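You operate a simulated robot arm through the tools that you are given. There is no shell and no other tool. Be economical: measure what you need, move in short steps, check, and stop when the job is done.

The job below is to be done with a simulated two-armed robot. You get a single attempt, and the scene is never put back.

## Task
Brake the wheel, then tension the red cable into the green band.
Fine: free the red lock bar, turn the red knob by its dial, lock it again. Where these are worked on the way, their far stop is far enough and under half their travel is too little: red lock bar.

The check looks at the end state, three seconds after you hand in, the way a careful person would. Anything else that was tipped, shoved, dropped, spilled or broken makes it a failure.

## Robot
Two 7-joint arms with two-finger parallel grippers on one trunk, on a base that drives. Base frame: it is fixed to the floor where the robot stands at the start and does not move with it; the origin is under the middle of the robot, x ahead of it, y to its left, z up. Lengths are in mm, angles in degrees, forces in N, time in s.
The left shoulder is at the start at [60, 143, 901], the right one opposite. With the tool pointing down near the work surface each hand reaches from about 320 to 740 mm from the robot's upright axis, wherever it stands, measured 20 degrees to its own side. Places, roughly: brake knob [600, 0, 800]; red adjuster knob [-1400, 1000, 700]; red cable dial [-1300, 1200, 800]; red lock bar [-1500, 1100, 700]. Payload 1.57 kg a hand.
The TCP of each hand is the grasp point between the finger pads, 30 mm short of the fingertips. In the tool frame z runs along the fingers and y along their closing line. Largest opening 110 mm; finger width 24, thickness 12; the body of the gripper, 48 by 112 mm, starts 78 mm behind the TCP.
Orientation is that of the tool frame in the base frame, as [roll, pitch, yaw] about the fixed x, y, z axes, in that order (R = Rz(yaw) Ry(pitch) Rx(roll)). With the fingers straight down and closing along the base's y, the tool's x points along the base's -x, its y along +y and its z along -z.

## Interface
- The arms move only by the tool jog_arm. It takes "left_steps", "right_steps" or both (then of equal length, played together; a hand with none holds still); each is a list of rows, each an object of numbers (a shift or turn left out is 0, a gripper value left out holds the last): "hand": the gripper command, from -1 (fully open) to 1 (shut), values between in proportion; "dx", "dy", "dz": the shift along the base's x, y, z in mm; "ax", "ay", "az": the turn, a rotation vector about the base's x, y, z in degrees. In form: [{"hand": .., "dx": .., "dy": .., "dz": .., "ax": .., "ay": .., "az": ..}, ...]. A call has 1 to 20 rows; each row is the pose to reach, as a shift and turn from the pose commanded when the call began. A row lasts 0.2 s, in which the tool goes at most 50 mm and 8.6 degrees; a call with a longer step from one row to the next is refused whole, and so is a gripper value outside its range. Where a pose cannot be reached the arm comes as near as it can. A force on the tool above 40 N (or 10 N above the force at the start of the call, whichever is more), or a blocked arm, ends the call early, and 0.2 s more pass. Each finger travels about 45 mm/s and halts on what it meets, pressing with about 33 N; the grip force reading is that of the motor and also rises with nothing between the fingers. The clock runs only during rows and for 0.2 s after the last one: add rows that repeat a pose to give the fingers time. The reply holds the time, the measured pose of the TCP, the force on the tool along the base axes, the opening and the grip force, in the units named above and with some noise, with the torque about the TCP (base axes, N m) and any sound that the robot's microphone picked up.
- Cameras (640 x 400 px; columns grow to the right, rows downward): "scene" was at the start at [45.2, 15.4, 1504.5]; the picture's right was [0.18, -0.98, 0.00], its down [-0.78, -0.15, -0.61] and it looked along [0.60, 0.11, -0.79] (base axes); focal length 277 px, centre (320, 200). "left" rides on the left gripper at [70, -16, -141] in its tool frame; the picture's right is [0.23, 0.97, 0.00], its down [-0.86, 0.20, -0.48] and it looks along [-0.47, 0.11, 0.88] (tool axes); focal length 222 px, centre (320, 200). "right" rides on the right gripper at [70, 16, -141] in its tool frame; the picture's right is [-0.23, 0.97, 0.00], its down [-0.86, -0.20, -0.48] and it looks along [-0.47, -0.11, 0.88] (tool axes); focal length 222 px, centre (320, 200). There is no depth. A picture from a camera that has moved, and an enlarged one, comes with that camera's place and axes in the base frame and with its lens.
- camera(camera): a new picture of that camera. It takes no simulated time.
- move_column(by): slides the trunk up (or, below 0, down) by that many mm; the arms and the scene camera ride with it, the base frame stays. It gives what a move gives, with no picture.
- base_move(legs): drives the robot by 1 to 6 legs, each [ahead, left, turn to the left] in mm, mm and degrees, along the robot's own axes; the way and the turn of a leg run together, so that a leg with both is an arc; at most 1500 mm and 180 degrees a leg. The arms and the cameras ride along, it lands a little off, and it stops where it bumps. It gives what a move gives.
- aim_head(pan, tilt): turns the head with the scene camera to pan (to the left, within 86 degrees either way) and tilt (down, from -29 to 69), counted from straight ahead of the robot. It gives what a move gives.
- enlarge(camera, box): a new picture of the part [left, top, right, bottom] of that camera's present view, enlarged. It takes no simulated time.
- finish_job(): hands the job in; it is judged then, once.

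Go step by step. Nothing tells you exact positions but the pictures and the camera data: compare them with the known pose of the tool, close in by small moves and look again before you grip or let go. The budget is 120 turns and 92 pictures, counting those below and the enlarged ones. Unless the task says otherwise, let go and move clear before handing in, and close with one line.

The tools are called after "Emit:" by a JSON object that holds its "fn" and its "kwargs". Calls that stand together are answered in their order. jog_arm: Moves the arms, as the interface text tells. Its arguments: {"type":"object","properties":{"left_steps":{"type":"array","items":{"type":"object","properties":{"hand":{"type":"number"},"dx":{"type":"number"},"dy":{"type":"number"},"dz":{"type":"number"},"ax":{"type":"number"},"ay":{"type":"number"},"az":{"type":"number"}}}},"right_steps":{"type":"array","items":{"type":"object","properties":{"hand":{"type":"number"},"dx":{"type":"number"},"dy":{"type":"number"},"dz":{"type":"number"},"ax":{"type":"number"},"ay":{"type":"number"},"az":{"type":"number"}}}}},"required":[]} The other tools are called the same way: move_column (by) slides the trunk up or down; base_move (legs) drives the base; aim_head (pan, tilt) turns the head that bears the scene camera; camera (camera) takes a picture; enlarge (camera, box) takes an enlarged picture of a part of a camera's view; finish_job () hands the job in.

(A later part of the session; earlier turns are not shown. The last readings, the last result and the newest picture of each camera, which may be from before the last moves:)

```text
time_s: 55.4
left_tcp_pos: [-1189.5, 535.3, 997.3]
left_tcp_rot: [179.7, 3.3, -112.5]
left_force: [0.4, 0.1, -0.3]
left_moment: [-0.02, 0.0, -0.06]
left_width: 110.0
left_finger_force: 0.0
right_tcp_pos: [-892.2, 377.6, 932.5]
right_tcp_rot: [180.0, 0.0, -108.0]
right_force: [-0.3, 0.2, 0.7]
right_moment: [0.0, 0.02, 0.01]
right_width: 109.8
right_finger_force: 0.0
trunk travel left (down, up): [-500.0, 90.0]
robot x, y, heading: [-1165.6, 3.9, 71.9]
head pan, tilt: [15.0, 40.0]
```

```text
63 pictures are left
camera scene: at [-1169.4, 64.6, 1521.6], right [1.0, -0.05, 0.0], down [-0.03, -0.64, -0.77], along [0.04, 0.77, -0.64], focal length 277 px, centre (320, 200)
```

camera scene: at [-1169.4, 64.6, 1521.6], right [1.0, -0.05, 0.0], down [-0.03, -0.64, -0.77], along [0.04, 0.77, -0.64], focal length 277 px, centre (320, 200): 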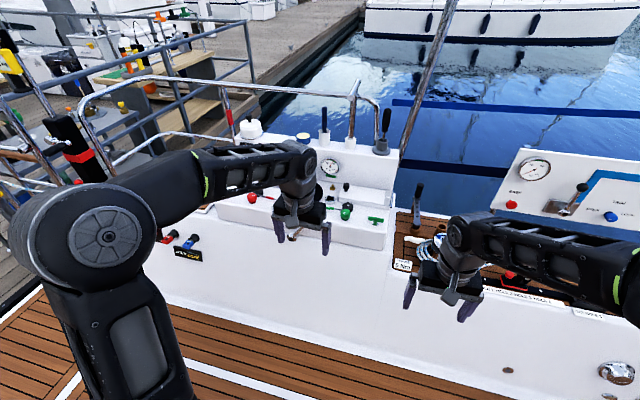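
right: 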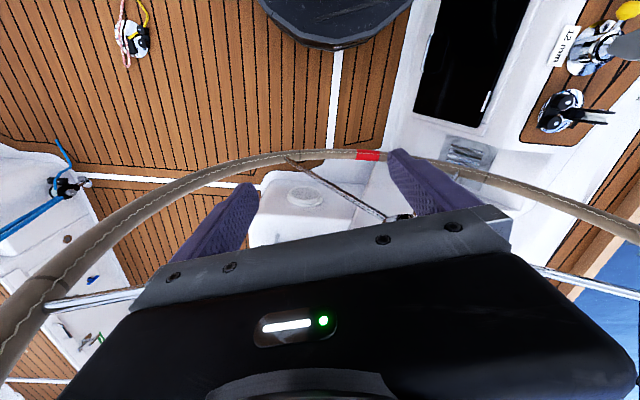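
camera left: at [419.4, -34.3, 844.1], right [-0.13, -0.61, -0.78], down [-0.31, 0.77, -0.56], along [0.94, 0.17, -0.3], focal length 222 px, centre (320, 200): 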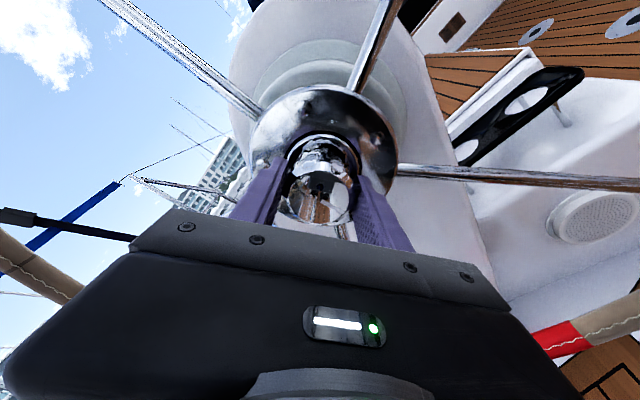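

The heading matches the console at 72°. I'll slide left and then ahead to stand in front of the red controls.

Emit:
{"fn": "base_move", "kwargs": {"legs": [[0, 400, 0], [350, 0, 0]]}}

Emit:
{"fn": "aim_head", "kwargs": {"pan": 5, "tilt": 50}}

Emit:
{"fn": "camera", "kwargs": {"camera": "scene"}}

Emit:
{"fn": "camera", "kwargs": {"camera": "left"}}

```text
time_s: 59.8
left_tcp_pos: [-1465.1, 988.2, 996.2]
left_tcp_rot: [179.7, 3.3, -112.3]
left_force: [-0.1, -0.4, 0.0]
left_moment: [-0.01, -0.02, -0.02]
left_width: 109.9
left_finger_force: 0.2
right_tcp_pos: [-1167.6, 833.1, 932.2]
right_tcp_rot: [-179.9, 0.0, -107.7]
right_force: [0.1, 0.2, -0.8]
right_moment: [-0.05, 0.04, 0.0]
right_width: 109.9
right_finger_force: 0.0
trunk travel left (down, up): [-500.0, 90.0]
robot x, y, heading: [-1437.8, 459.3, 72.5]
head pan, tilt: [15.0, 40.0]
```

```text
time_s: 60.5
left_tcp_pos: [-1467.8, 988.2, 997.1]
left_tcp_rot: [179.7, 3.2, -112.3]
left_force: [0.9, -0.5, -0.7]
left_moment: [0.0, 0.01, 0.03]
left_width: 110.1
left_finger_force: 0.0
right_tcp_pos: [-1166.2, 831.8, 932.5]
right_tcp_rot: [180.0, 0.0, -107.7]
right_force: [-0.1, -0.8, -0.2]
right_moment: [-0.05, 0.0, -0.02]
right_width: 110.2
right_finger_force: 0.0
trunk travel left (down, up): [-500.0, 90.0]
robot x, y, heading: [-1439.9, 460.1, 72.3]
head pan, tilt: [5.0, 50.0]
```

```text
62 pictures are left
camera scene: at [-1430.0, 508.3, 1507.5], right [0.98, -0.22, 0.0], down [-0.17, -0.75, -0.64], along [0.14, 0.63, -0.77], focal length 277 px, centre (320, 200)
```

scene: 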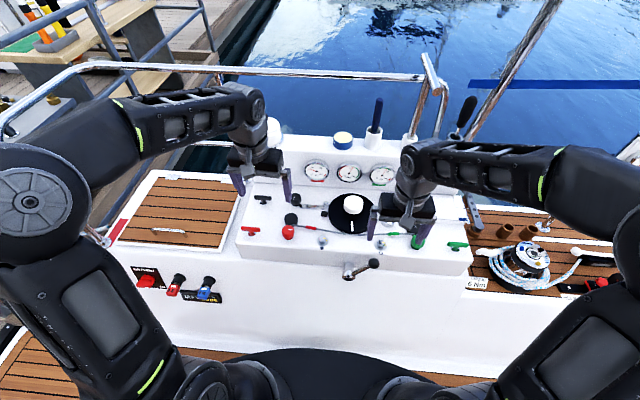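

```text
61 pictures are left
camera left: at [-1479.8, 909.3, 1134.3], right [-0.99, 0.16, -0.01], down [0.13, 0.84, 0.53], along [0.09, 0.52, -0.85], focal length 222 px, centre (320, 200)
```

left: 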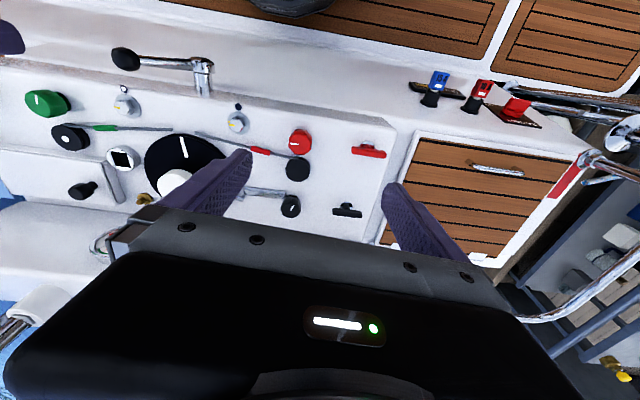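

The red bar triangulates to (-1542, 1054, 755) and the red knob to (-1423, 1019, 750). I'll enlarge the details, including the dial.

Emit:
{"fn": "enlarge", "kwargs": {"camera": "left", "box": [220, 90, 412, 210]}}

Emit:
{"fn": "enlarge", "kwargs": {"camera": "scene", "box": [232, 200, 328, 260]}}

Emit:
{"fn": "enlarge", "kwargs": {"camera": "scene", "box": [300, 152, 348, 182]}}

```text
3.33 times, centred on (316, 150) of left
camera zoom: at [-1479.8, 909.3, 1134.3], right [-0.99, 0.16, -0.01], down [0.13, 0.84, 0.53], along [0.09, 0.52, -0.85], focal length 740 px, centre (333, 367)
```

zoom: 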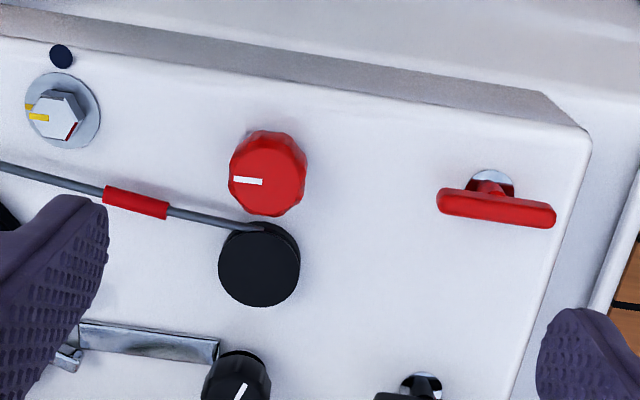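

```text
6.67 times, centred on (280, 230) of scene
camera zoom: at [-1430.0, 508.3, 1507.5], right [0.98, -0.22, 0.0], down [-0.17, -0.75, -0.64], along [0.14, 0.63, -0.77], focal length 1847 px, centre (587, 0)
```

zoom: 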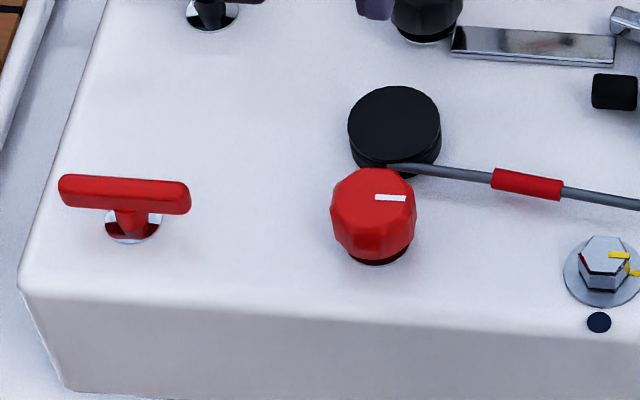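

```text
13.33 times, centred on (324, 167) of scene
camera zoom: at [-1430.0, 508.3, 1507.5], right [0.98, -0.22, 0.0], down [-0.17, -0.75, -0.64], along [0.14, 0.63, -0.77], focal length 3694 px, centre (267, 640)
```

zoom: 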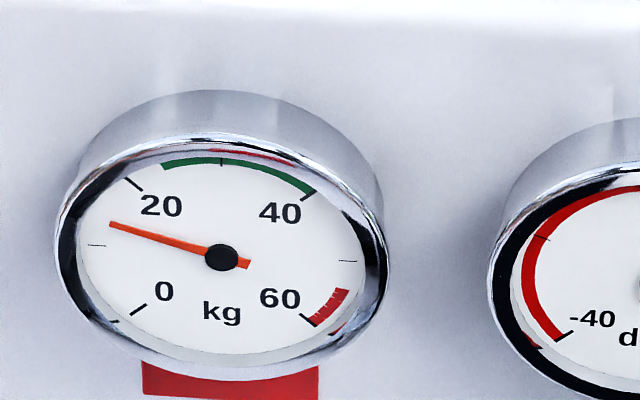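

The red dial reads about 13 kg with the green band around 25–40. The panel is at z≈725 and the bar at z≈752, lying across my heading. I'll bring the left hand above the bar, turned 90° so that it closes across it.

Emit:
{"fn": "jog_arm", "kwargs": {"left_steps": [{"az": -8, "dx": -8, "dy": 7, "dz": -5, "hand": -0.1}, {"az": -16, "dx": -16, "dy": 14, "dz": -15}, {"az": -24, "dx": -24, "dy": 20, "dz": -25}, {"az": -32, "dx": -32, "dy": 27, "dz": -40}, {"az": -40, "dx": -40, "dy": 34, "dz": -55}, {"az": -48, "dx": -48, "dy": 42, "dz": -70}, {"az": -56, "dx": -56, "dy": 50, "dz": -85}, {"az": -64, "dx": -64, "dy": 58, "dz": -100}, {"az": -72, "dx": -70, "dy": 64, "dz": -115}, {"az": -80, "dx": -75, "dy": 67, "dz": -125}, {"az": -85.4, "dx": -75, "dy": 67, "dz": -130}]}}

Emit:
{"fn": "jog_arm", "kwargs": {"left_steps": [{"ax": 1, "ay": 3}, {"ax": 1, "ay": 3, "dz": -15}]}}

Emit:
{"fn": "camera", "kwargs": {"camera": "left"}}

Emit:
{"fn": "enlarge", "kwargs": {"camera": "scene", "box": [232, 200, 328, 260]}}

```text
time_s: 62.9
left_tcp_pos: [-1541.7, 1053.3, 868.1]
left_tcp_rot: [179.7, 3.2, 162.3]
left_force: [-0.3, -0.3, 0.5]
left_moment: [0.0, 0.01, 0.0]
left_width: 60.5
left_finger_force: 0.1
right_tcp_pos: [-1167.7, 832.5, 932.9]
right_tcp_rot: [-180.0, 0.0, -107.7]
right_force: [0.3, -1.0, 0.3]
right_moment: [0.0, 0.04, 0.01]
right_width: 109.9
right_finger_force: 0.1
trunk travel left (down, up): [-500.0, 90.0]
robot x, y, heading: [-1437.9, 464.7, 72.3]
head pan, tilt: [5.0, 50.0]
```

```text
time_s: 63.5
left_tcp_pos: [-1542.7, 1055.9, 852.9]
left_tcp_rot: [179.7, 0.2, 162.2]
left_force: [-1.2, 0.4, 0.6]
left_moment: [-0.01, 0.03, 0.01]
left_width: 60.4
left_finger_force: 0.0
right_tcp_pos: [-1168.0, 833.0, 932.0]
right_tcp_rot: [180.0, 0.0, -107.7]
right_force: [-0.3, 0.4, -0.7]
right_moment: [-0.01, 0.02, 0.0]
right_width: 109.8
right_finger_force: 0.0
trunk travel left (down, up): [-500.0, 90.0]
robot x, y, heading: [-1438.7, 464.6, 72.3]
head pan, tilt: [5.0, 50.0]
```

```text
57 pictures are left
camera left: at [-1613.7, 1059.3, 993.8], right [0.08, 1.0, 0.0], down [0.87, -0.07, 0.48], along [0.48, -0.03, -0.88], focal length 222 px, centre (320, 200)
```

left: 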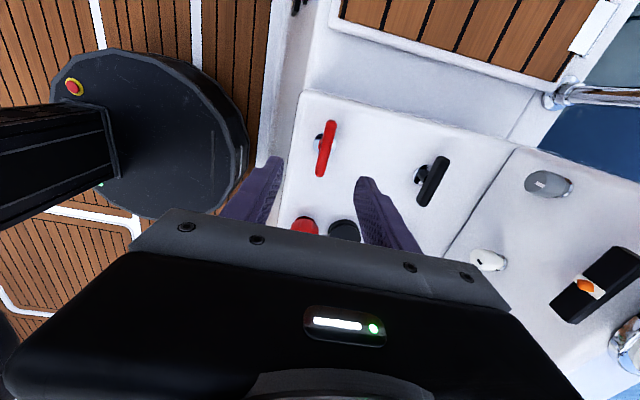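

```text
6.67 times, centred on (280, 230) of scene
camera zoom: at [-1430.2, 508.6, 1507.4], right [0.98, -0.22, 0.0], down [-0.17, -0.75, -0.64], along [0.14, 0.63, -0.77], focal length 1847 px, centre (587, 0)
```

zoom: 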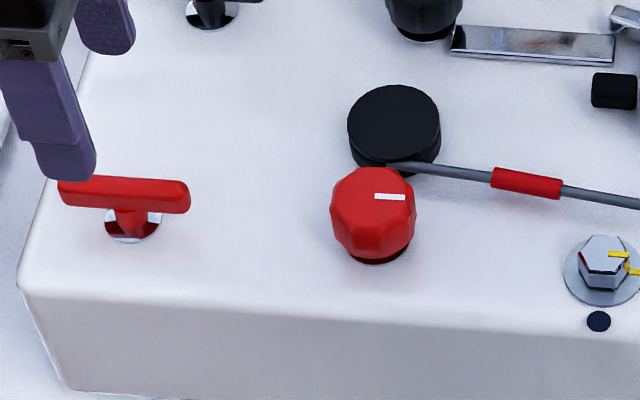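

The hand camera puts the bar at about (-1544, 1059), almost right below. I'll descend so the tips stay just above the panel, then look.

Emit:
{"fn": "jog_arm", "kwargs": {"left_steps": [{"dx": -1, "dy": 2, "dz": -30}, {"dx": -1, "dy": 2, "dz": -60}, {"dx": -1, "dy": 2, "dz": -75}, {"dx": -1, "dy": 2, "dz": -90}, {"dx": -1, "dy": 2, "dz": -90}]}}

Emit:
{"fn": "camera", "kwargs": {"camera": "left"}}

Emit:
{"fn": "enlarge", "kwargs": {"camera": "scene", "box": [210, 190, 306, 250]}}

```text
time_s: 64.7
left_tcp_pos: [-1543.7, 1057.7, 761.0]
left_tcp_rot: [179.6, 0.1, 162.3]
left_force: [-0.4, -0.4, -0.1]
left_moment: [0.0, -0.03, -0.01]
left_width: 60.6
left_finger_force: 0.0
right_tcp_pos: [-1167.0, 832.0, 932.3]
right_tcp_rot: [179.9, 0.0, -107.8]
right_force: [-0.9, 0.4, 0.7]
right_moment: [0.0, -0.01, -0.01]
right_width: 109.9
right_finger_force: 0.1
trunk travel left (down, up): [-500.0, 90.0]
robot x, y, heading: [-1437.6, 457.5, 72.3]
head pan, tilt: [5.0, 50.0]
```

```text
55 pictures are left
camera left: at [-1613.8, 1061.9, 902.2], right [0.08, 1.0, 0.01], down [0.87, -0.07, 0.48], along [0.48, -0.03, -0.88], focal length 222 px, centre (320, 200)
```

left: 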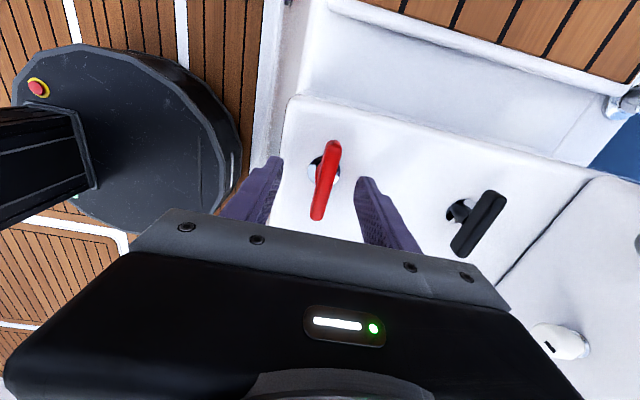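

```text
6.67 times, centred on (258, 220) of scene
camera zoom: at [-1430.0, 508.2, 1507.4], right [0.98, -0.22, 0.0], down [-0.17, -0.75, -0.64], along [0.14, 0.63, -0.77], focal length 1847 px, centre (733, 67)
```

zoom: 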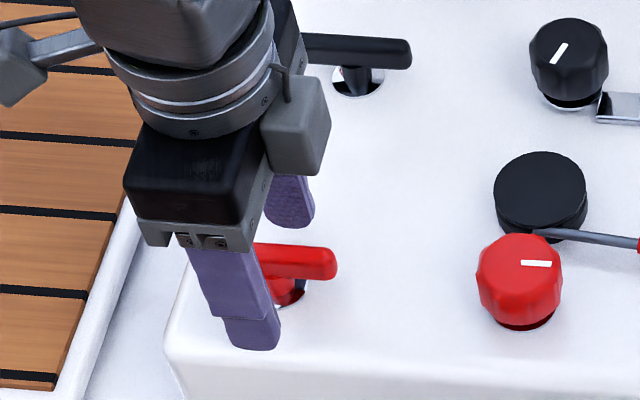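

The bar sits between the fingers, so I'll close on it.

Emit:
{"fn": "jog_arm", "kwargs": {"left_steps": [{"dx": -2, "hand": 0.4}, {"dx": -2, "hand": 0.8}, {"dx": -2, "hand": 1}, {"dx": -2, "hand": 1}, {"dx": -2, "hand": 1}]}}

Emit:
{"fn": "jog_arm", "kwargs": {"left_steps": [{"az": 4}, {"az": 8}, {"az": 8}]}}

```text
time_s: 65.9
left_tcp_pos: [-1542.6, 1061.2, 762.7]
left_tcp_rot: [179.4, 0.1, 162.3]
left_force: [4.5, 22.1, -1.2]
left_moment: [0.57, -0.1, 0.0]
left_width: 15.9
left_finger_force: 31.5
right_tcp_pos: [-1166.6, 834.1, 931.2]
right_tcp_rot: [180.0, -0.1, -107.7]
right_force: [0.1, 0.0, -0.7]
right_moment: [0.0, -0.04, 0.01]
right_width: 110.2
right_finger_force: 0.0
trunk travel left (down, up): [-500.0, 90.0]
robot x, y, heading: [-1437.8, 462.5, 72.3]
head pan, tilt: [5.0, 50.0]
```

```text
time_s: 66.7
left_tcp_pos: [-1541.0, 1061.0, 761.8]
left_tcp_rot: [179.4, 0.2, 170.5]
left_force: [11.4, 28.1, -7.1]
left_moment: [0.74, -0.04, -0.08]
left_width: 15.9
left_finger_force: 31.3
right_tcp_pos: [-1166.3, 833.8, 930.3]
right_tcp_rot: [-179.9, -0.2, -107.7]
right_force: [0.0, 0.7, 0.1]
right_moment: [-0.04, 0.0, 0.02]
right_width: 109.8
right_finger_force: 0.0
trunk travel left (down, up): [-500.0, 90.0]
robot x, y, heading: [-1438.1, 464.3, 72.3]
head pan, tilt: [5.0, 50.0]
```

The bar turns counter-clockwise with almost no torque. I'll recentre the hand by 4 mm and continue ccw.

Emit:
{"fn": "jog_arm", "kwargs": {"left_steps": [{"az": 7, "dx": 1, "dy": 3}, {"az": 15, "dx": 1, "dy": 4}, {"az": 23, "dx": 1, "dy": 4}, {"az": 31, "dx": 1, "dy": 4}, {"az": 39, "dx": 1, "dy": 4}, {"az": 47, "dx": 1, "dy": 4}]}}

Emit:
{"fn": "camera", "kwargs": {"camera": "left"}}

```text
time_s: 68.1
left_tcp_pos: [-1542.0, 1060.9, 761.9]
left_tcp_rot: [179.7, -0.1, -142.5]
left_force: [12.0, 7.5, -0.2]
left_moment: [0.56, -0.77, 0.01]
left_width: 15.6
left_finger_force: 31.2
right_tcp_pos: [-1166.5, 833.0, 932.6]
right_tcp_rot: [180.0, -0.1, -107.7]
right_force: [0.1, 0.1, -0.6]
right_moment: [0.02, -0.02, -0.02]
right_width: 110.1
right_finger_force: 0.0
trunk travel left (down, up): [-500.0, 90.0]
robot x, y, heading: [-1440.5, 457.9, 72.2]
head pan, tilt: [5.0, 50.0]
```

```text
53 pictures are left
camera left: at [-1586.7, 1005.1, 903.0], right [-0.77, 0.63, 0.01], down [0.56, 0.68, 0.48], along [0.3, 0.37, -0.88], focal length 222 px, centre (320, 200)
```

left: 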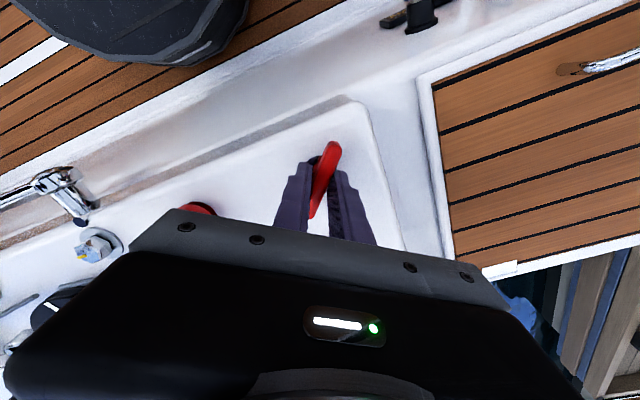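

The bar follows, about 55° so far. I'll continue to the stop.

Emit:
{"fn": "jog_arm", "kwargs": {"left_steps": [{"az": 8}, {"az": 16}, {"az": 24}, {"az": 32}, {"az": 35}, {"az": 35}]}}

Emit:
{"fn": "jog_arm", "kwargs": {"left_steps": [{"az": 6}, {"az": 12}, {"az": 12}]}}

Emit:
{"fn": "camera", "kwargs": {"camera": "left"}}

```text
time_s: 69.5
left_tcp_pos: [-1542.4, 1062.3, 760.3]
left_tcp_rot: [179.6, 0.0, -107.6]
left_force: [10.4, 7.8, -2.9]
left_moment: [0.04, -0.27, 0.1]
left_width: 15.5
left_finger_force: 31.3
right_tcp_pos: [-1167.2, 832.8, 931.4]
right_tcp_rot: [-180.0, 0.0, -107.7]
right_force: [0.3, 0.0, -0.3]
right_moment: [0.0, -0.01, 0.01]
right_width: 110.0
right_finger_force: 0.1
trunk travel left (down, up): [-500.0, 90.0]
robot x, y, heading: [-1439.9, 458.6, 72.3]
head pan, tilt: [5.0, 50.0]
```

```text
time_s: 70.3
left_tcp_pos: [-1542.3, 1061.5, 761.9]
left_tcp_rot: [179.8, 0.1, -95.8]
left_force: [7.4, 6.6, -1.0]
left_moment: [0.08, -0.8, -0.96]
left_width: 16.9
left_finger_force: 31.7
right_tcp_pos: [-1166.8, 833.2, 930.9]
right_tcp_rot: [-179.9, 0.0, -107.7]
right_force: [0.0, 0.1, 0.0]
right_moment: [0.0, -0.03, -0.04]
right_width: 109.8
right_finger_force: 0.0
trunk travel left (down, up): [-500.0, 90.0]
robot x, y, heading: [-1439.0, 455.8, 72.1]
head pan, tilt: [5.0, 50.0]
```

```text
52 pictures are left
camera left: at [-1532.0, 989.7, 902.9], right [-0.99, -0.13, 0.01], down [-0.11, 0.87, 0.48], along [-0.07, 0.48, -0.88], focal length 222 px, centre (320, 200)
```

left: 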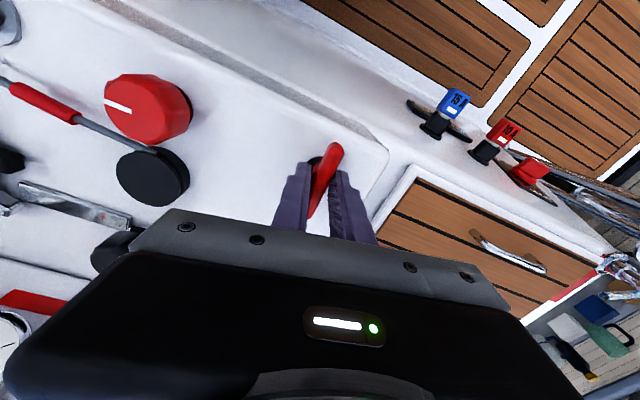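

The torque jumps beyond 90°, so the bar is at its far stop (unlocked). I'll open, rise and check the bar and knob.

Emit:
{"fn": "jog_arm", "kwargs": {"left_steps": [{"hand": 0.5}, {"hand": 0.2}, {"hand": 0.1}, {"hand": 0}, {"hand": 0, "dz": 30}, {"hand": 0, "dz": 70}, {"hand": 0, "dz": 100}]}}

Emit:
{"fn": "camera", "kwargs": {"camera": "left"}}

```text
time_s: 71.9
left_tcp_pos: [-1543.0, 1062.5, 864.4]
left_tcp_rot: [179.8, -0.1, -95.7]
left_force: [-0.2, -0.5, 0.7]
left_moment: [0.0, 0.0, 0.01]
left_width: 55.0
left_finger_force: 0.0
right_tcp_pos: [-1166.4, 832.8, 931.9]
right_tcp_rot: [180.0, 0.0, -107.7]
right_force: [-0.6, 0.4, -0.5]
right_moment: [0.0, -0.01, -0.04]
right_width: 109.9
right_finger_force: 0.1
trunk travel left (down, up): [-500.0, 90.0]
robot x, y, heading: [-1437.1, 462.5, 72.0]
head pan, tilt: [5.0, 50.0]
```

```text
51 pictures are left
camera left: at [-1533.1, 990.5, 1004.5], right [-0.99, -0.13, 0.01], down [-0.11, 0.87, 0.48], along [-0.07, 0.48, -0.88], focal length 222 px, centre (320, 200)
```

left: 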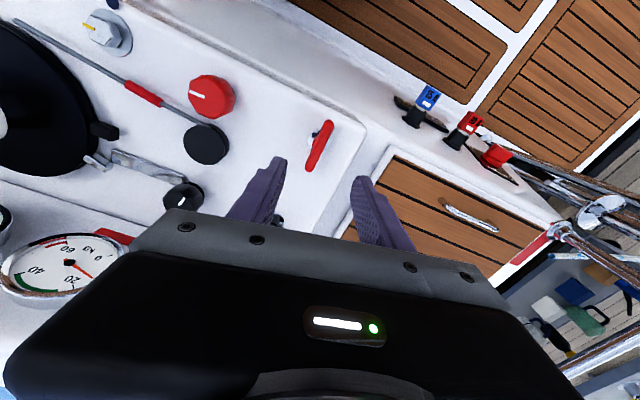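

The bar is now turned by about 90°. The knob is at about (-1421, 1020) with its top at z≈760, and a pulley disc and the cable sit close behind it, so I'll keep the fingers roughly sideways. I'll move above the knob and look.

Emit:
{"fn": "jog_arm", "kwargs": {"left_steps": [{"dx": 40, "dy": -14, "hand": -0.12}, {"dx": 80, "dy": -28}, {"dx": 122, "dy": -42, "dz": -10}, {"dx": 122, "dy": -42, "dz": -10}]}}

Emit:
{"fn": "camera", "kwargs": {"camera": "left"}}

Emit:
{"fn": "enlarge", "kwargs": {"camera": "scene", "box": [240, 190, 336, 250]}}

```text
time_s: 72.9
left_tcp_pos: [-1423.8, 1022.0, 852.5]
left_tcp_rot: [179.6, 0.1, -95.6]
left_force: [-0.5, -0.4, 0.1]
left_moment: [-0.02, 0.02, 0.02]
left_width: 61.5
left_finger_force: 0.0
right_tcp_pos: [-1167.6, 832.3, 932.9]
right_tcp_rot: [-180.0, 0.0, -107.7]
right_force: [-0.1, -0.1, 0.5]
right_moment: [0.01, -0.02, -0.02]
right_width: 109.9
right_finger_force: 0.1
trunk travel left (down, up): [-500.0, 90.0]
robot x, y, heading: [-1440.0, 459.7, 72.3]
head pan, tilt: [5.0, 50.0]
```

```text
50 pictures are left
camera left: at [-1413.2, 950.2, 994.1], right [-0.99, -0.13, 0.01], down [-0.11, 0.87, 0.48], along [-0.07, 0.48, -0.88], focal length 222 px, centre (320, 200)
```

left: 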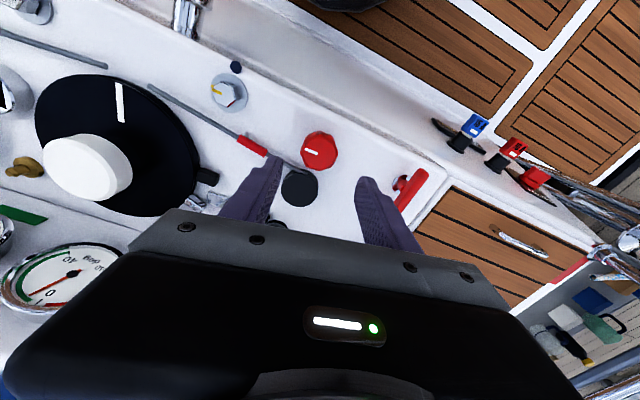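

```text
6.67 times, centred on (288, 220) of scene
camera zoom: at [-1430.4, 508.3, 1507.4], right [0.98, -0.22, 0.0], down [-0.17, -0.75, -0.64], along [0.14, 0.63, -0.77], focal length 1847 px, centre (533, 67)
```

zoom: 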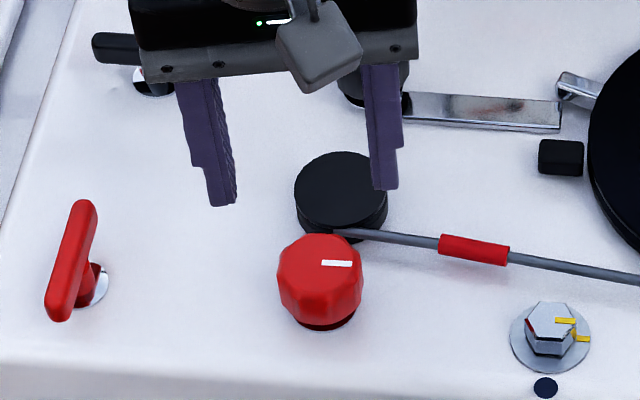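

The knob is centred at about (-1422, 1019). I'll descend with the tips just above the panel, then look before closing.

Emit:
{"fn": "jog_arm", "kwargs": {"left_steps": [{"dx": 2, "dy": -3, "dz": -30}, {"dx": 2, "dy": -3, "dz": -55}, {"dx": 2, "dy": -3, "dz": -72}, {"dx": 2, "dy": -3, "dz": -88}, {"dx": 2, "dy": -3, "dz": -88}]}}

Emit:
{"fn": "enlarge", "kwargs": {"camera": "scene", "box": [240, 190, 336, 250]}}

Emit:
{"fn": "enlarge", "kwargs": {"camera": "left", "box": [224, 120, 416, 240]}}

```text
time_s: 74.1
left_tcp_pos: [-1416.9, 1017.0, 762.3]
left_tcp_rot: [179.7, 0.0, -95.7]
left_force: [0.1, 0.4, 0.2]
left_moment: [0.01, -0.01, 0.01]
left_width: 61.6
left_finger_force: 0.1
right_tcp_pos: [-1167.4, 831.5, 931.8]
right_tcp_rot: [-180.0, 0.0, -107.7]
right_force: [0.1, 0.0, 0.0]
right_moment: [0.01, 0.01, 0.02]
right_width: 110.0
right_finger_force: 0.0
trunk travel left (down, up): [-500.0, 90.0]
robot x, y, heading: [-1440.1, 458.0, 72.3]
head pan, tilt: [5.0, 50.0]
```

```text
6.67 times, centred on (288, 220) of scene
camera zoom: at [-1430.0, 508.2, 1507.4], right [0.98, -0.22, 0.0], down [-0.17, -0.75, -0.64], along [0.14, 0.63, -0.77], focal length 1847 px, centre (533, 67)
```

zoom: 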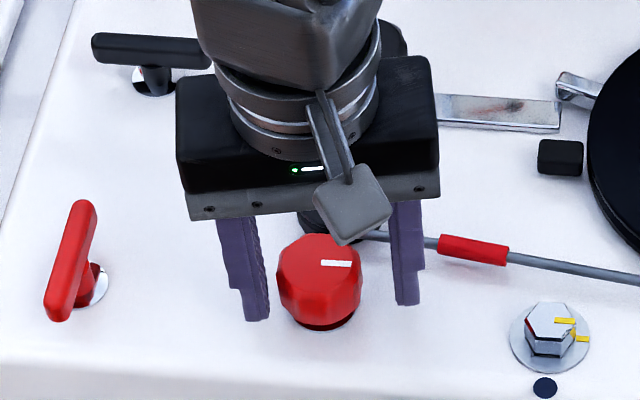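

```text
3.33 times, centred on (320, 180) of left
camera zoom: at [-1408.5, 944.2, 904.5], right [-0.99, -0.13, 0.01], down [-0.11, 0.87, 0.48], along [-0.07, 0.48, -0.88], focal length 740 px, centre (320, 267)
```

zoom: 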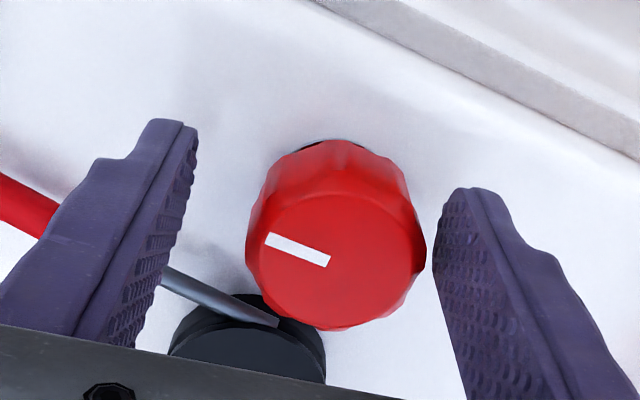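

The hand is about 4 mm too far right, so I'll correct that and close on the knob.

Emit:
{"fn": "jog_arm", "kwargs": {"left_steps": [{"dx": -4, "dy": 1}, {"dx": -4, "dy": 1, "hand": 0.3}, {"dx": -4, "dy": 1, "hand": 0.6}, {"dx": -4, "dy": 1, "hand": 1}, {"dx": -4, "dy": 1, "hand": 1}]}}

Emit:
{"fn": "enlarge", "kwargs": {"camera": "scene", "box": [240, 150, 368, 230]}}

```text
time_s: 75.3
left_tcp_pos: [-1424.1, 1017.1, 763.8]
left_tcp_rot: [179.7, 0.0, -95.6]
left_force: [-1.6, 0.0, -1.1]
left_moment: [-0.09, -0.66, -0.02]
left_width: 41.1
left_finger_force: 37.9
right_tcp_pos: [-1167.9, 833.0, 933.1]
right_tcp_rot: [180.0, -0.1, -107.7]
right_force: [1.2, 0.0, 0.2]
right_moment: [0.01, -0.01, 0.01]
right_width: 110.1
right_finger_force: 0.0
trunk travel left (down, up): [-500.0, 90.0]
robot x, y, heading: [-1443.9, 460.8, 72.3]
head pan, tilt: [5.0, 50.0]
```

```text
5.00 times, centred on (304, 190) of scene
camera zoom: at [-1430.2, 508.4, 1507.4], right [0.98, -0.22, 0.0], down [-0.17, -0.75, -0.64], along [0.14, 0.63, -0.77], focal length 1385 px, centre (400, 250)
```

zoom: 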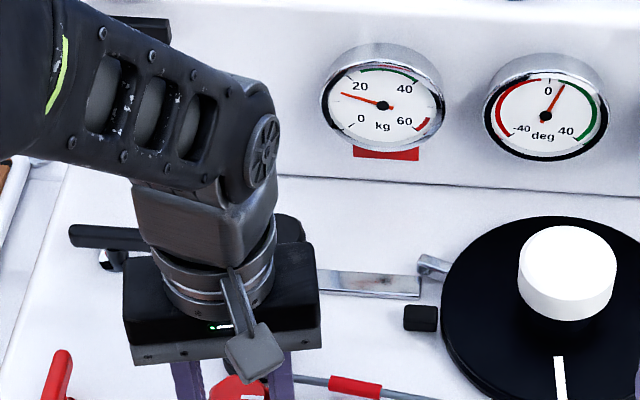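

Gripped evenly with the dial in view. I'll turn clockwise 30° and read it.

Emit:
{"fn": "jog_arm", "kwargs": {"left_steps": [{"az": -7.5}, {"az": -15}, {"az": -22.5}, {"az": -30}, {"az": -30}]}}

Emit:
{"fn": "enlarge", "kwargs": {"camera": "scene", "box": [240, 150, 368, 230]}}

```text
time_s: 76.5
left_tcp_pos: [-1426.5, 1018.1, 763.5]
left_tcp_rot: [179.6, -0.1, -125.6]
left_force: [-18.0, 6.0, -2.8]
left_moment: [-1.47, 0.39, 0.14]
left_width: 41.1
left_finger_force: 45.0
right_tcp_pos: [-1169.0, 833.9, 933.1]
right_tcp_rot: [-179.9, 0.0, -107.6]
right_force: [-0.3, 0.9, -0.1]
right_moment: [0.02, -0.01, 0.01]
right_width: 110.1
right_finger_force: 0.1
trunk travel left (down, up): [-500.0, 90.0]
robot x, y, heading: [-1436.5, 460.4, 72.1]
head pan, tilt: [5.0, 50.0]
```

```text
5.00 times, centred on (304, 190) of scene
camera zoom: at [-1431.9, 509.7, 1507.4], right [0.98, -0.22, 0.0], down [-0.17, -0.75, -0.64], along [0.14, 0.63, -0.77], focal length 1385 px, centre (400, 250)
```

zoom: 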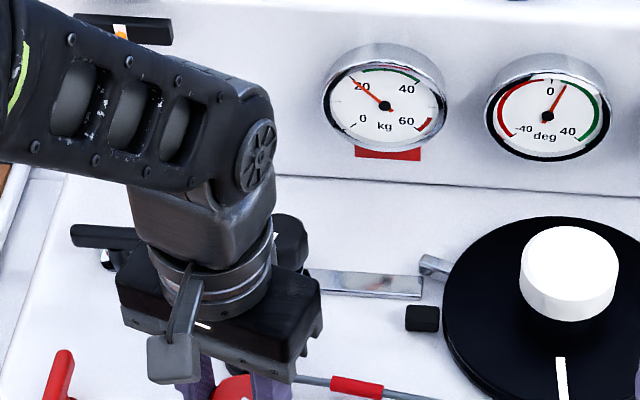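

The dial rose to about 20 kg for 30°, so clockwise tightens. I'll turn another 22°, staying clear of the pulley disc.

Emit:
{"fn": "jog_arm", "kwargs": {"left_steps": [{"az": -7.5, "dx": -1}, {"az": -15, "dx": -1}, {"az": -22, "dx": -1}, {"az": -22, "dx": -1}]}}

Emit:
{"fn": "enlarge", "kwargs": {"camera": "scene", "box": [272, 150, 368, 210]}}

Emit:
{"fn": "enlarge", "kwargs": {"camera": "left", "box": [224, 120, 416, 240]}}

```text
time_s: 77.5
left_tcp_pos: [-1427.7, 1020.0, 764.2]
left_tcp_rot: [179.5, 0.0, -147.5]
left_force: [-24.7, 16.9, 2.7]
left_moment: [-0.85, 0.65, 0.15]
left_width: 41.0
left_finger_force: 44.8
right_tcp_pos: [-1169.3, 833.5, 932.1]
right_tcp_rot: [-180.0, -0.1, -107.5]
right_force: [-1.3, -0.4, 0.0]
right_moment: [0.01, 0.04, 0.04]
right_width: 110.0
right_finger_force: 0.1
trunk travel left (down, up): [-500.0, 90.0]
robot x, y, heading: [-1441.7, 461.9, 72.2]
head pan, tilt: [5.0, 50.0]
```

```text
6.67 times, centred on (320, 180) of scene
camera zoom: at [-1432.6, 510.2, 1507.4], right [0.98, -0.22, 0.0], down [-0.17, -0.75, -0.64], along [0.14, 0.63, -0.77], focal length 1847 px, centre (320, 333)
```

zoom: 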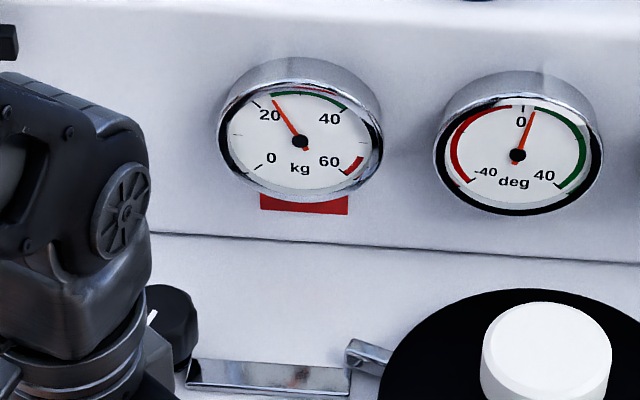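

```text
3.33 times, centred on (320, 180) of left
camera zoom: at [-1478.1, 966.9, 904.7], right [-0.71, 0.7, 0.01], down [0.62, 0.62, 0.48], along [0.33, 0.35, -0.88], focal length 740 px, centre (320, 267)
```

zoom: 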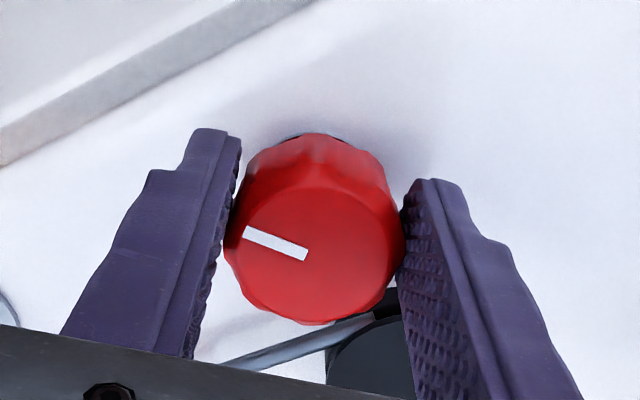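

The dial reads about 25 kg, at the lower edge of the band. I'll open, turn back 52° and regrip, recentring slightly.

Emit:
{"fn": "jog_arm", "kwargs": {"left_steps": [{"hand": 0.5}, {"hand": -0.1}, {"hand": -0.1}, {"hand": -0.1, "az": 8}, {"az": 16, "dx": -1, "dy": 1}, {"az": 24, "dx": -1, "dy": 1}, {"az": 32, "dx": -1, "dy": 1}, {"az": 40, "dx": -1, "dy": 1}, {"az": 48, "dx": -1, "dy": 1}, {"az": 52, "dx": -1, "dy": 1}, {"az": 52, "dx": -1, "dy": 1}]}}

Emit:
{"fn": "enlarge", "kwargs": {"camera": "left", "box": [224, 120, 416, 240]}}

Emit:
{"fn": "enlarge", "kwargs": {"camera": "scene", "box": [304, 150, 352, 180]}}

```text
time_s: 79.9
left_tcp_pos: [-1425.7, 1017.9, 763.4]
left_tcp_rot: [179.7, 0.1, -95.6]
left_force: [-0.4, -0.4, 0.2]
left_moment: [0.02, -0.01, 0.01]
left_width: 60.4
left_finger_force: 0.1
right_tcp_pos: [-1167.2, 831.8, 933.3]
right_tcp_rot: [180.0, 0.0, -107.7]
right_force: [0.9, 0.3, -0.7]
right_moment: [0.04, 0.0, 0.0]
right_width: 110.0
right_finger_force: 0.0
trunk travel left (down, up): [-500.0, 90.0]
robot x, y, heading: [-1439.4, 462.7, 72.4]
head pan, tilt: [5.0, 50.0]
```

```text
3.33 times, centred on (320, 180) of left
camera zoom: at [-1414.6, 946.1, 905.3], right [-0.99, -0.13, 0.01], down [-0.11, 0.87, 0.48], along [-0.07, 0.48, -0.88], focal length 740 px, centre (320, 267)
```

zoom: 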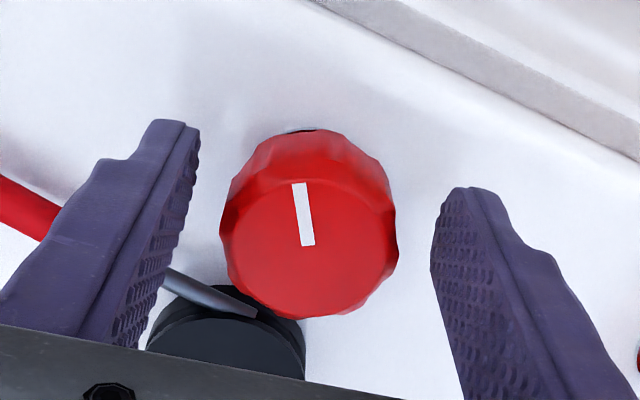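

```text
13.33 times, centred on (328, 165) of scene
camera zoom: at [-1430.0, 508.3, 1507.4], right [0.98, -0.22, 0.0], down [-0.17, -0.75, -0.64], along [0.14, 0.63, -0.77], focal length 3694 px, centre (213, 667)
```

zoom: 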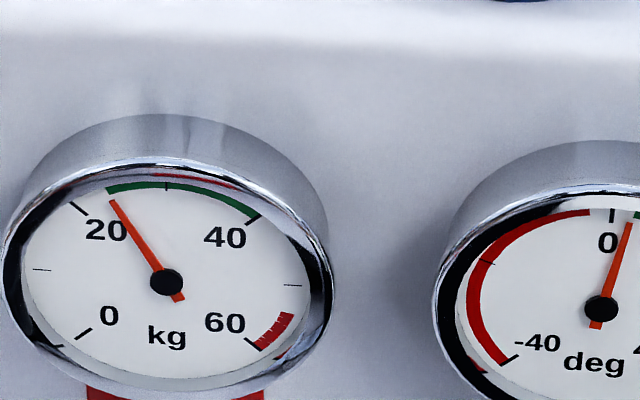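

The dial holds at about 24.5 kg. I'll regrip and turn about 35° more to reach mid-band.

Emit:
{"fn": "jog_arm", "kwargs": {"left_steps": [{"dx": 2, "hand": 0.3}, {"dx": 2, "hand": 0.6}, {"dx": 2, "hand": 1}, {"dx": 2, "hand": 1}, {"dx": 2, "hand": 1, "az": -7.5}, {"dx": 1, "hand": 1, "az": -15}, {"dx": 0, "hand": 1, "az": -22.5}, {"dx": 0, "hand": 1, "az": -30}, {"dx": -1, "dy": 1, "hand": 1, "az": -35}, {"dx": -1, "dy": 1, "hand": 1, "az": -35}]}}

Emit:
{"fn": "enlarge", "kwargs": {"camera": "scene", "box": [304, 150, 352, 180]}}

```text
time_s: 82.1
left_tcp_pos: [-1425.5, 1019.4, 765.9]
left_tcp_rot: [179.5, 0.3, -130.6]
left_force: [-12.3, 6.7, 13.4]
left_moment: [-1.2, 0.5, 0.09]
left_width: 41.7
left_finger_force: 45.0
right_tcp_pos: [-1168.2, 831.8, 933.1]
right_tcp_rot: [-180.0, -0.1, -107.6]
right_force: [-0.2, 0.1, -0.2]
right_moment: [-0.01, -0.05, -0.04]
right_width: 110.3
right_finger_force: 0.1
trunk travel left (down, up): [-500.0, 90.0]
robot x, y, heading: [-1437.1, 461.2, 72.5]
head pan, tilt: [5.0, 50.0]
```

```text
13.33 times, centred on (328, 165) of scene
camera zoom: at [-1431.3, 508.0, 1507.6], right [0.98, -0.22, 0.0], down [-0.17, -0.75, -0.64], along [0.14, 0.63, -0.77], focal length 3694 px, centre (213, 667)
```

zoom: 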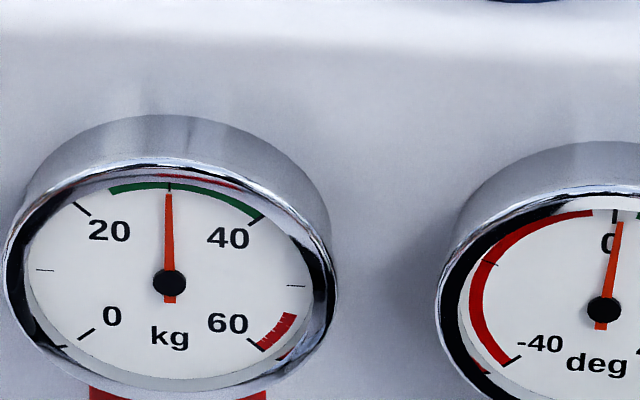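

It reads about 30 kg, well in the band. I'll add a small 8° nudge toward the centre, then release, rise and read again.

Emit:
{"fn": "jog_arm", "kwargs": {"left_steps": [{"az": -4}, {"az": -8}, {"az": -8}, {"az": -8, "hand": 0.5}, {"az": -8, "hand": -0.1}, {"az": -8, "hand": -0.1}, {"az": -8, "dz": 30}, {"az": -8, "dz": 65}, {"az": -8, "dz": 100}]}}

Emit:
{"fn": "enlarge", "kwargs": {"camera": "scene", "box": [304, 150, 352, 180]}}

```text
time_s: 84.1
left_tcp_pos: [-1426.8, 1016.7, 864.6]
left_tcp_rot: [179.7, -0.1, -138.7]
left_force: [-0.2, -0.4, -1.4]
left_moment: [0.01, -0.01, 0.01]
left_width: 60.6
left_finger_force: 0.0
right_tcp_pos: [-1166.6, 832.9, 931.5]
right_tcp_rot: [-180.0, -0.1, -107.6]
right_force: [0.0, -0.2, 0.0]
right_moment: [-0.01, 0.01, -0.01]
right_width: 109.8
right_finger_force: 0.1
trunk travel left (down, up): [-500.0, 90.0]
robot x, y, heading: [-1438.4, 460.9, 72.2]
head pan, tilt: [5.0, 50.0]
```

```text
13.33 times, centred on (328, 165) of scene
camera zoom: at [-1430.2, 507.9, 1507.4], right [0.98, -0.22, 0.0], down [-0.17, -0.75, -0.64], along [0.14, 0.63, -0.77], focal length 3694 px, centre (213, 667)
```

zoom: 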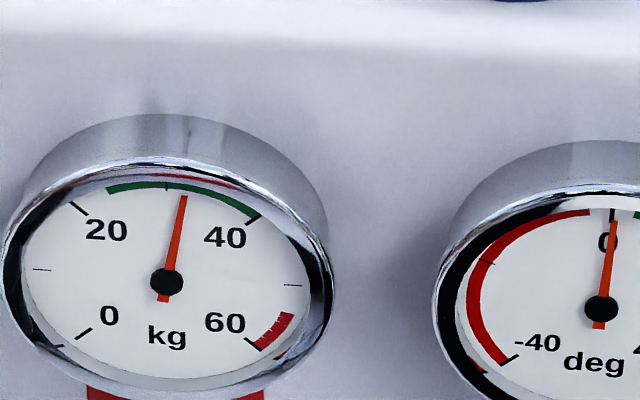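

It reads about 32 kg, the middle of the band. Now I'll go back over the lock bar, aligned to its unlocked direction.

Emit:
{"fn": "jog_arm", "kwargs": {"left_steps": [{"az": 8, "dx": -25, "dy": 10, "hand": -0.1}, {"az": 16, "dx": -50, "dy": 20}, {"az": 24, "dx": -75, "dy": 30}, {"az": 32, "dx": -100, "dy": 40}, {"az": 37, "dx": -115, "dy": 44}, {"az": 37, "dx": -115, "dy": 44}]}}

Emit:
{"fn": "enlarge", "kwargs": {"camera": "left", "box": [224, 90, 416, 210]}}

```text
time_s: 85.5
left_tcp_pos: [-1542.2, 1065.0, 862.6]
left_tcp_rot: [179.8, 0.1, -101.6]
left_force: [-0.6, -1.1, 0.6]
left_moment: [-0.02, 0.0, 0.02]
left_width: 60.4
left_finger_force: 0.1
right_tcp_pos: [-1167.0, 832.2, 933.2]
right_tcp_rot: [-180.0, -0.1, -107.8]
right_force: [-0.1, -0.3, -1.1]
right_moment: [0.01, -0.01, -0.02]
right_width: 110.0
right_finger_force: 0.0
trunk travel left (down, up): [-500.0, 90.0]
robot x, y, heading: [-1443.3, 461.1, 72.2]
head pan, tilt: [5.0, 50.0]
```

```text
3.33 times, centred on (320, 150) of left
camera zoom: at [-1540.2, 991.7, 1003.8], right [-1.0, -0.03, 0.01], down [-0.02, 0.88, 0.48], along [-0.02, 0.48, -0.88], focal length 740 px, centre (320, 367)
```

zoom: 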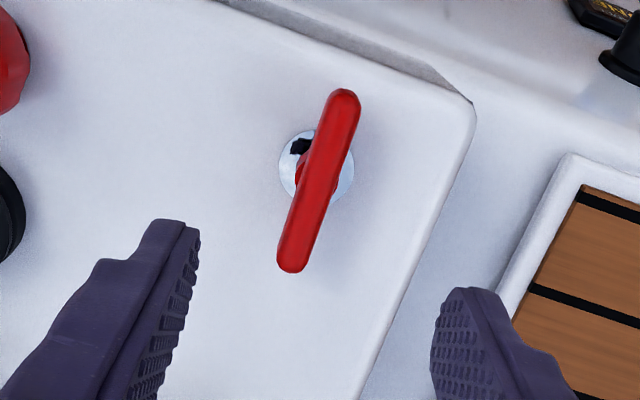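

The bar centre is at about (-1543, 1058), pointing at 74°. I'll align by -4° and descend.

Emit:
{"fn": "jog_arm", "kwargs": {"left_steps": [{"az": -4, "dx": -1, "dy": -5, "dz": -30}, {"az": -4, "dx": -1, "dy": -5, "dz": -60}, {"az": -4, "dx": -1, "dy": -5, "dz": -85}, {"az": -4, "dx": -1, "dy": -5, "dz": -101}, {"az": -4, "dx": -1, "dy": -5, "dz": -101}]}}

Emit:
{"fn": "enlarge", "kwargs": {"camera": "left", "box": [224, 110, 416, 230]}}

```text
time_s: 86.7
left_tcp_pos: [-1544.2, 1058.3, 761.2]
left_tcp_rot: [179.8, 0.2, -105.6]
left_force: [0.1, 0.7, 0.7]
left_moment: [-0.03, -0.01, 0.01]
left_width: 60.8
left_finger_force: 0.0
right_tcp_pos: [-1166.2, 832.0, 933.1]
right_tcp_rot: [-179.9, 0.0, -107.7]
right_force: [-0.1, 0.5, -0.1]
right_moment: [-0.04, -0.03, 0.0]
right_width: 110.4
right_finger_force: 0.1
trunk travel left (down, up): [-500.0, 90.0]
robot x, y, heading: [-1436.7, 463.1, 72.1]
head pan, tilt: [5.0, 50.0]
```

```text
3.33 times, centred on (320, 170) of left
camera zoom: at [-1546.5, 985.5, 902.3], right [-1.0, 0.04, 0.01], down [0.04, 0.88, 0.48], along [0.02, 0.48, -0.88], focal length 740 px, centre (320, 300)
```

zoom: 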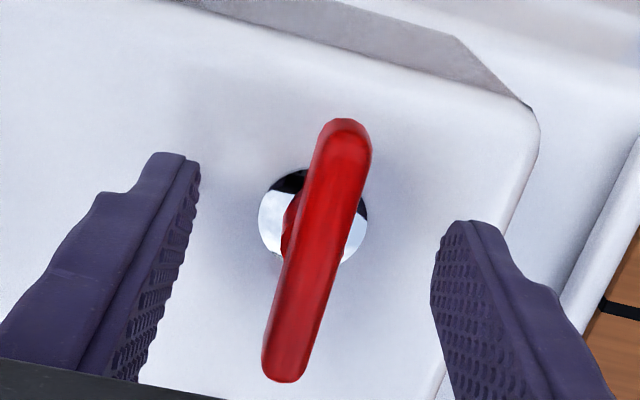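

Centred. I'll close and turn clockwise to lock.

Emit:
{"fn": "jog_arm", "kwargs": {"left_steps": [{"hand": 0.4}, {"hand": 0.8}, {"hand": 1}, {"hand": 1}, {"hand": 1}, {"az": -8}, {"az": -16}, {"az": -24}, {"az": -32}, {"az": -40}, {"az": -48}, {"az": -48}]}}

Emit:
{"fn": "jog_arm", "kwargs": {"left_steps": [{"az": -8}, {"az": -16}, {"az": -24}, {"az": -32}, {"az": -40}, {"az": -44}, {"az": -44}]}}

Emit:
{"fn": "jog_arm", "kwargs": {"left_steps": [{"az": -5}, {"az": -10}, {"az": -10}]}}

Emit:
{"fn": "camera", "kwargs": {"camera": "left"}}

```text
time_s: 89.3
left_tcp_pos: [-1545.8, 1060.2, 761.8]
left_tcp_rot: [179.7, 0.0, -153.7]
left_force: [-9.1, 8.5, -17.4]
left_moment: [0.3, 0.1, 0.05]
left_width: 15.6
left_finger_force: 30.7
right_tcp_pos: [-1167.9, 835.3, 932.4]
right_tcp_rot: [-179.9, -0.2, -107.6]
right_force: [0.2, 0.6, 0.4]
right_moment: [-0.01, -0.01, 0.03]
right_width: 109.7
right_finger_force: 0.0
trunk travel left (down, up): [-500.0, 90.0]
robot x, y, heading: [-1441.2, 459.3, 72.3]
head pan, tilt: [5.0, 50.0]
```

```text
time_s: 90.9
left_tcp_pos: [-1542.1, 1061.8, 761.9]
left_tcp_rot: [179.5, 0.1, 162.3]
left_force: [-13.5, 24.9, -9.9]
left_moment: [0.73, 0.28, 0.09]
left_width: 15.9
left_finger_force: 31.0
right_tcp_pos: [-1167.7, 834.6, 932.0]
right_tcp_rot: [-179.9, -0.1, -107.7]
right_force: [0.4, -1.1, -0.6]
right_moment: [0.01, -0.04, -0.03]
right_width: 110.0
right_finger_force: 0.1
trunk travel left (down, up): [-500.0, 90.0]
robot x, y, heading: [-1439.3, 456.8, 72.1]
head pan, tilt: [5.0, 50.0]
```

```text
time_s: 91.7
left_tcp_pos: [-1543.0, 1060.6, 763.2]
left_tcp_rot: [179.5, 0.1, 152.3]
left_force: [-8.0, 28.0, -6.0]
left_moment: [-0.27, -0.16, 0.84]
left_width: 15.6
left_finger_force: 31.5
right_tcp_pos: [-1167.9, 834.5, 932.3]
right_tcp_rot: [-179.9, -0.1, -107.7]
right_force: [0.7, 0.1, 0.5]
right_moment: [-0.03, -0.01, 0.01]
right_width: 110.0
right_finger_force: 0.0
trunk travel left (down, up): [-500.0, 90.0]
robot x, y, heading: [-1441.3, 457.9, 72.4]
head pan, tilt: [5.0, 50.0]
```

```text
36 pictures are left
camera left: at [-1612.1, 1077.5, 903.7], right [0.25, 0.97, 0.01], down [0.85, -0.22, 0.48], along [0.47, -0.11, -0.88], focal length 222 px, centre (320, 200)
```

left: 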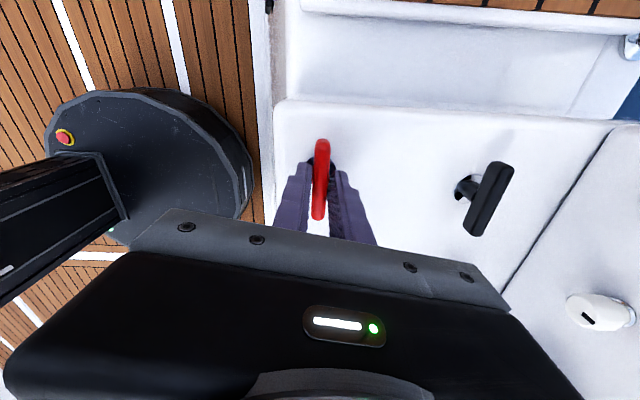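

The torque reached 0.84 N m against the stop, so the bar is back in its locked place. I'll release, rise and inspect the bar and dial.

Emit:
{"fn": "jog_arm", "kwargs": {"left_steps": [{"hand": 0.5}, {"hand": 0.2}, {"hand": 0}, {"hand": 0}, {"hand": 0, "dz": 30}, {"hand": 0, "dz": 70}, {"hand": 0, "dz": 110}, {"hand": 0, "dz": 150, "dx": -10, "dy": -30}, {"hand": 0, "dz": 170, "dx": -20, "dy": -70}, {"hand": 0, "dz": 170, "dx": -30, "dy": -110}]}}

Emit:
{"fn": "enlarge", "kwargs": {"camera": "scene", "box": [304, 150, 352, 180]}}

Emit:
{"fn": "camera", "kwargs": {"camera": "scene"}}

Emit:
{"fn": "camera", "kwargs": {"camera": "left"}}

```text
refused: row 8 steps farther than a row can; nothing moved
```

```text
13.33 times, centred on (328, 165) of scene
camera zoom: at [-1430.8, 512.0, 1507.3], right [0.98, -0.22, 0.0], down [-0.17, -0.75, -0.64], along [0.14, 0.62, -0.77], focal length 3694 px, centre (213, 667)
```

zoom: 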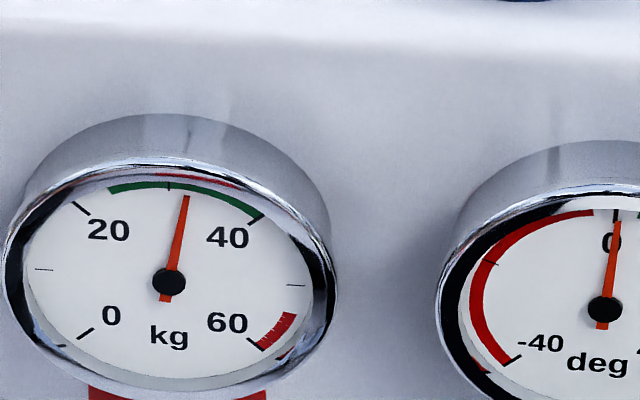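

```text
34 pictures are left
camera scene: at [-1430.8, 512.0, 1507.3], right [0.98, -0.22, 0.0], down [-0.17, -0.75, -0.64], along [0.14, 0.62, -0.77], focal length 277 px, centre (320, 200)
```

scene: 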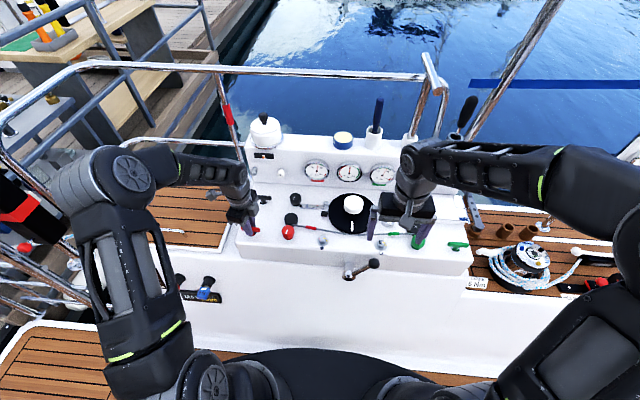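

```text
33 pictures are left
camera left: at [-1612.1, 1077.5, 903.7], right [0.25, 0.97, 0.01], down [0.85, -0.22, 0.48], along [0.47, -0.11, -0.88], focal length 222 px, centre (320, 200)
```

left: 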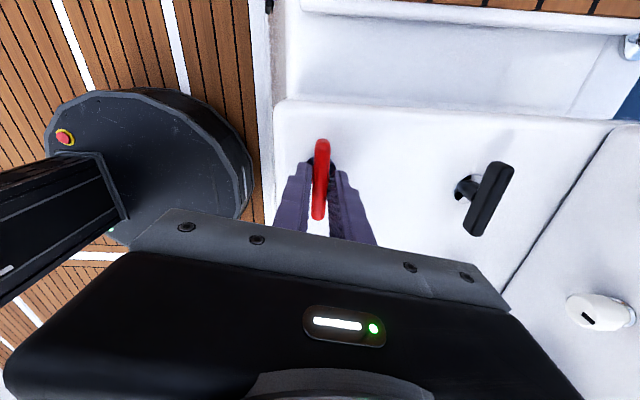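

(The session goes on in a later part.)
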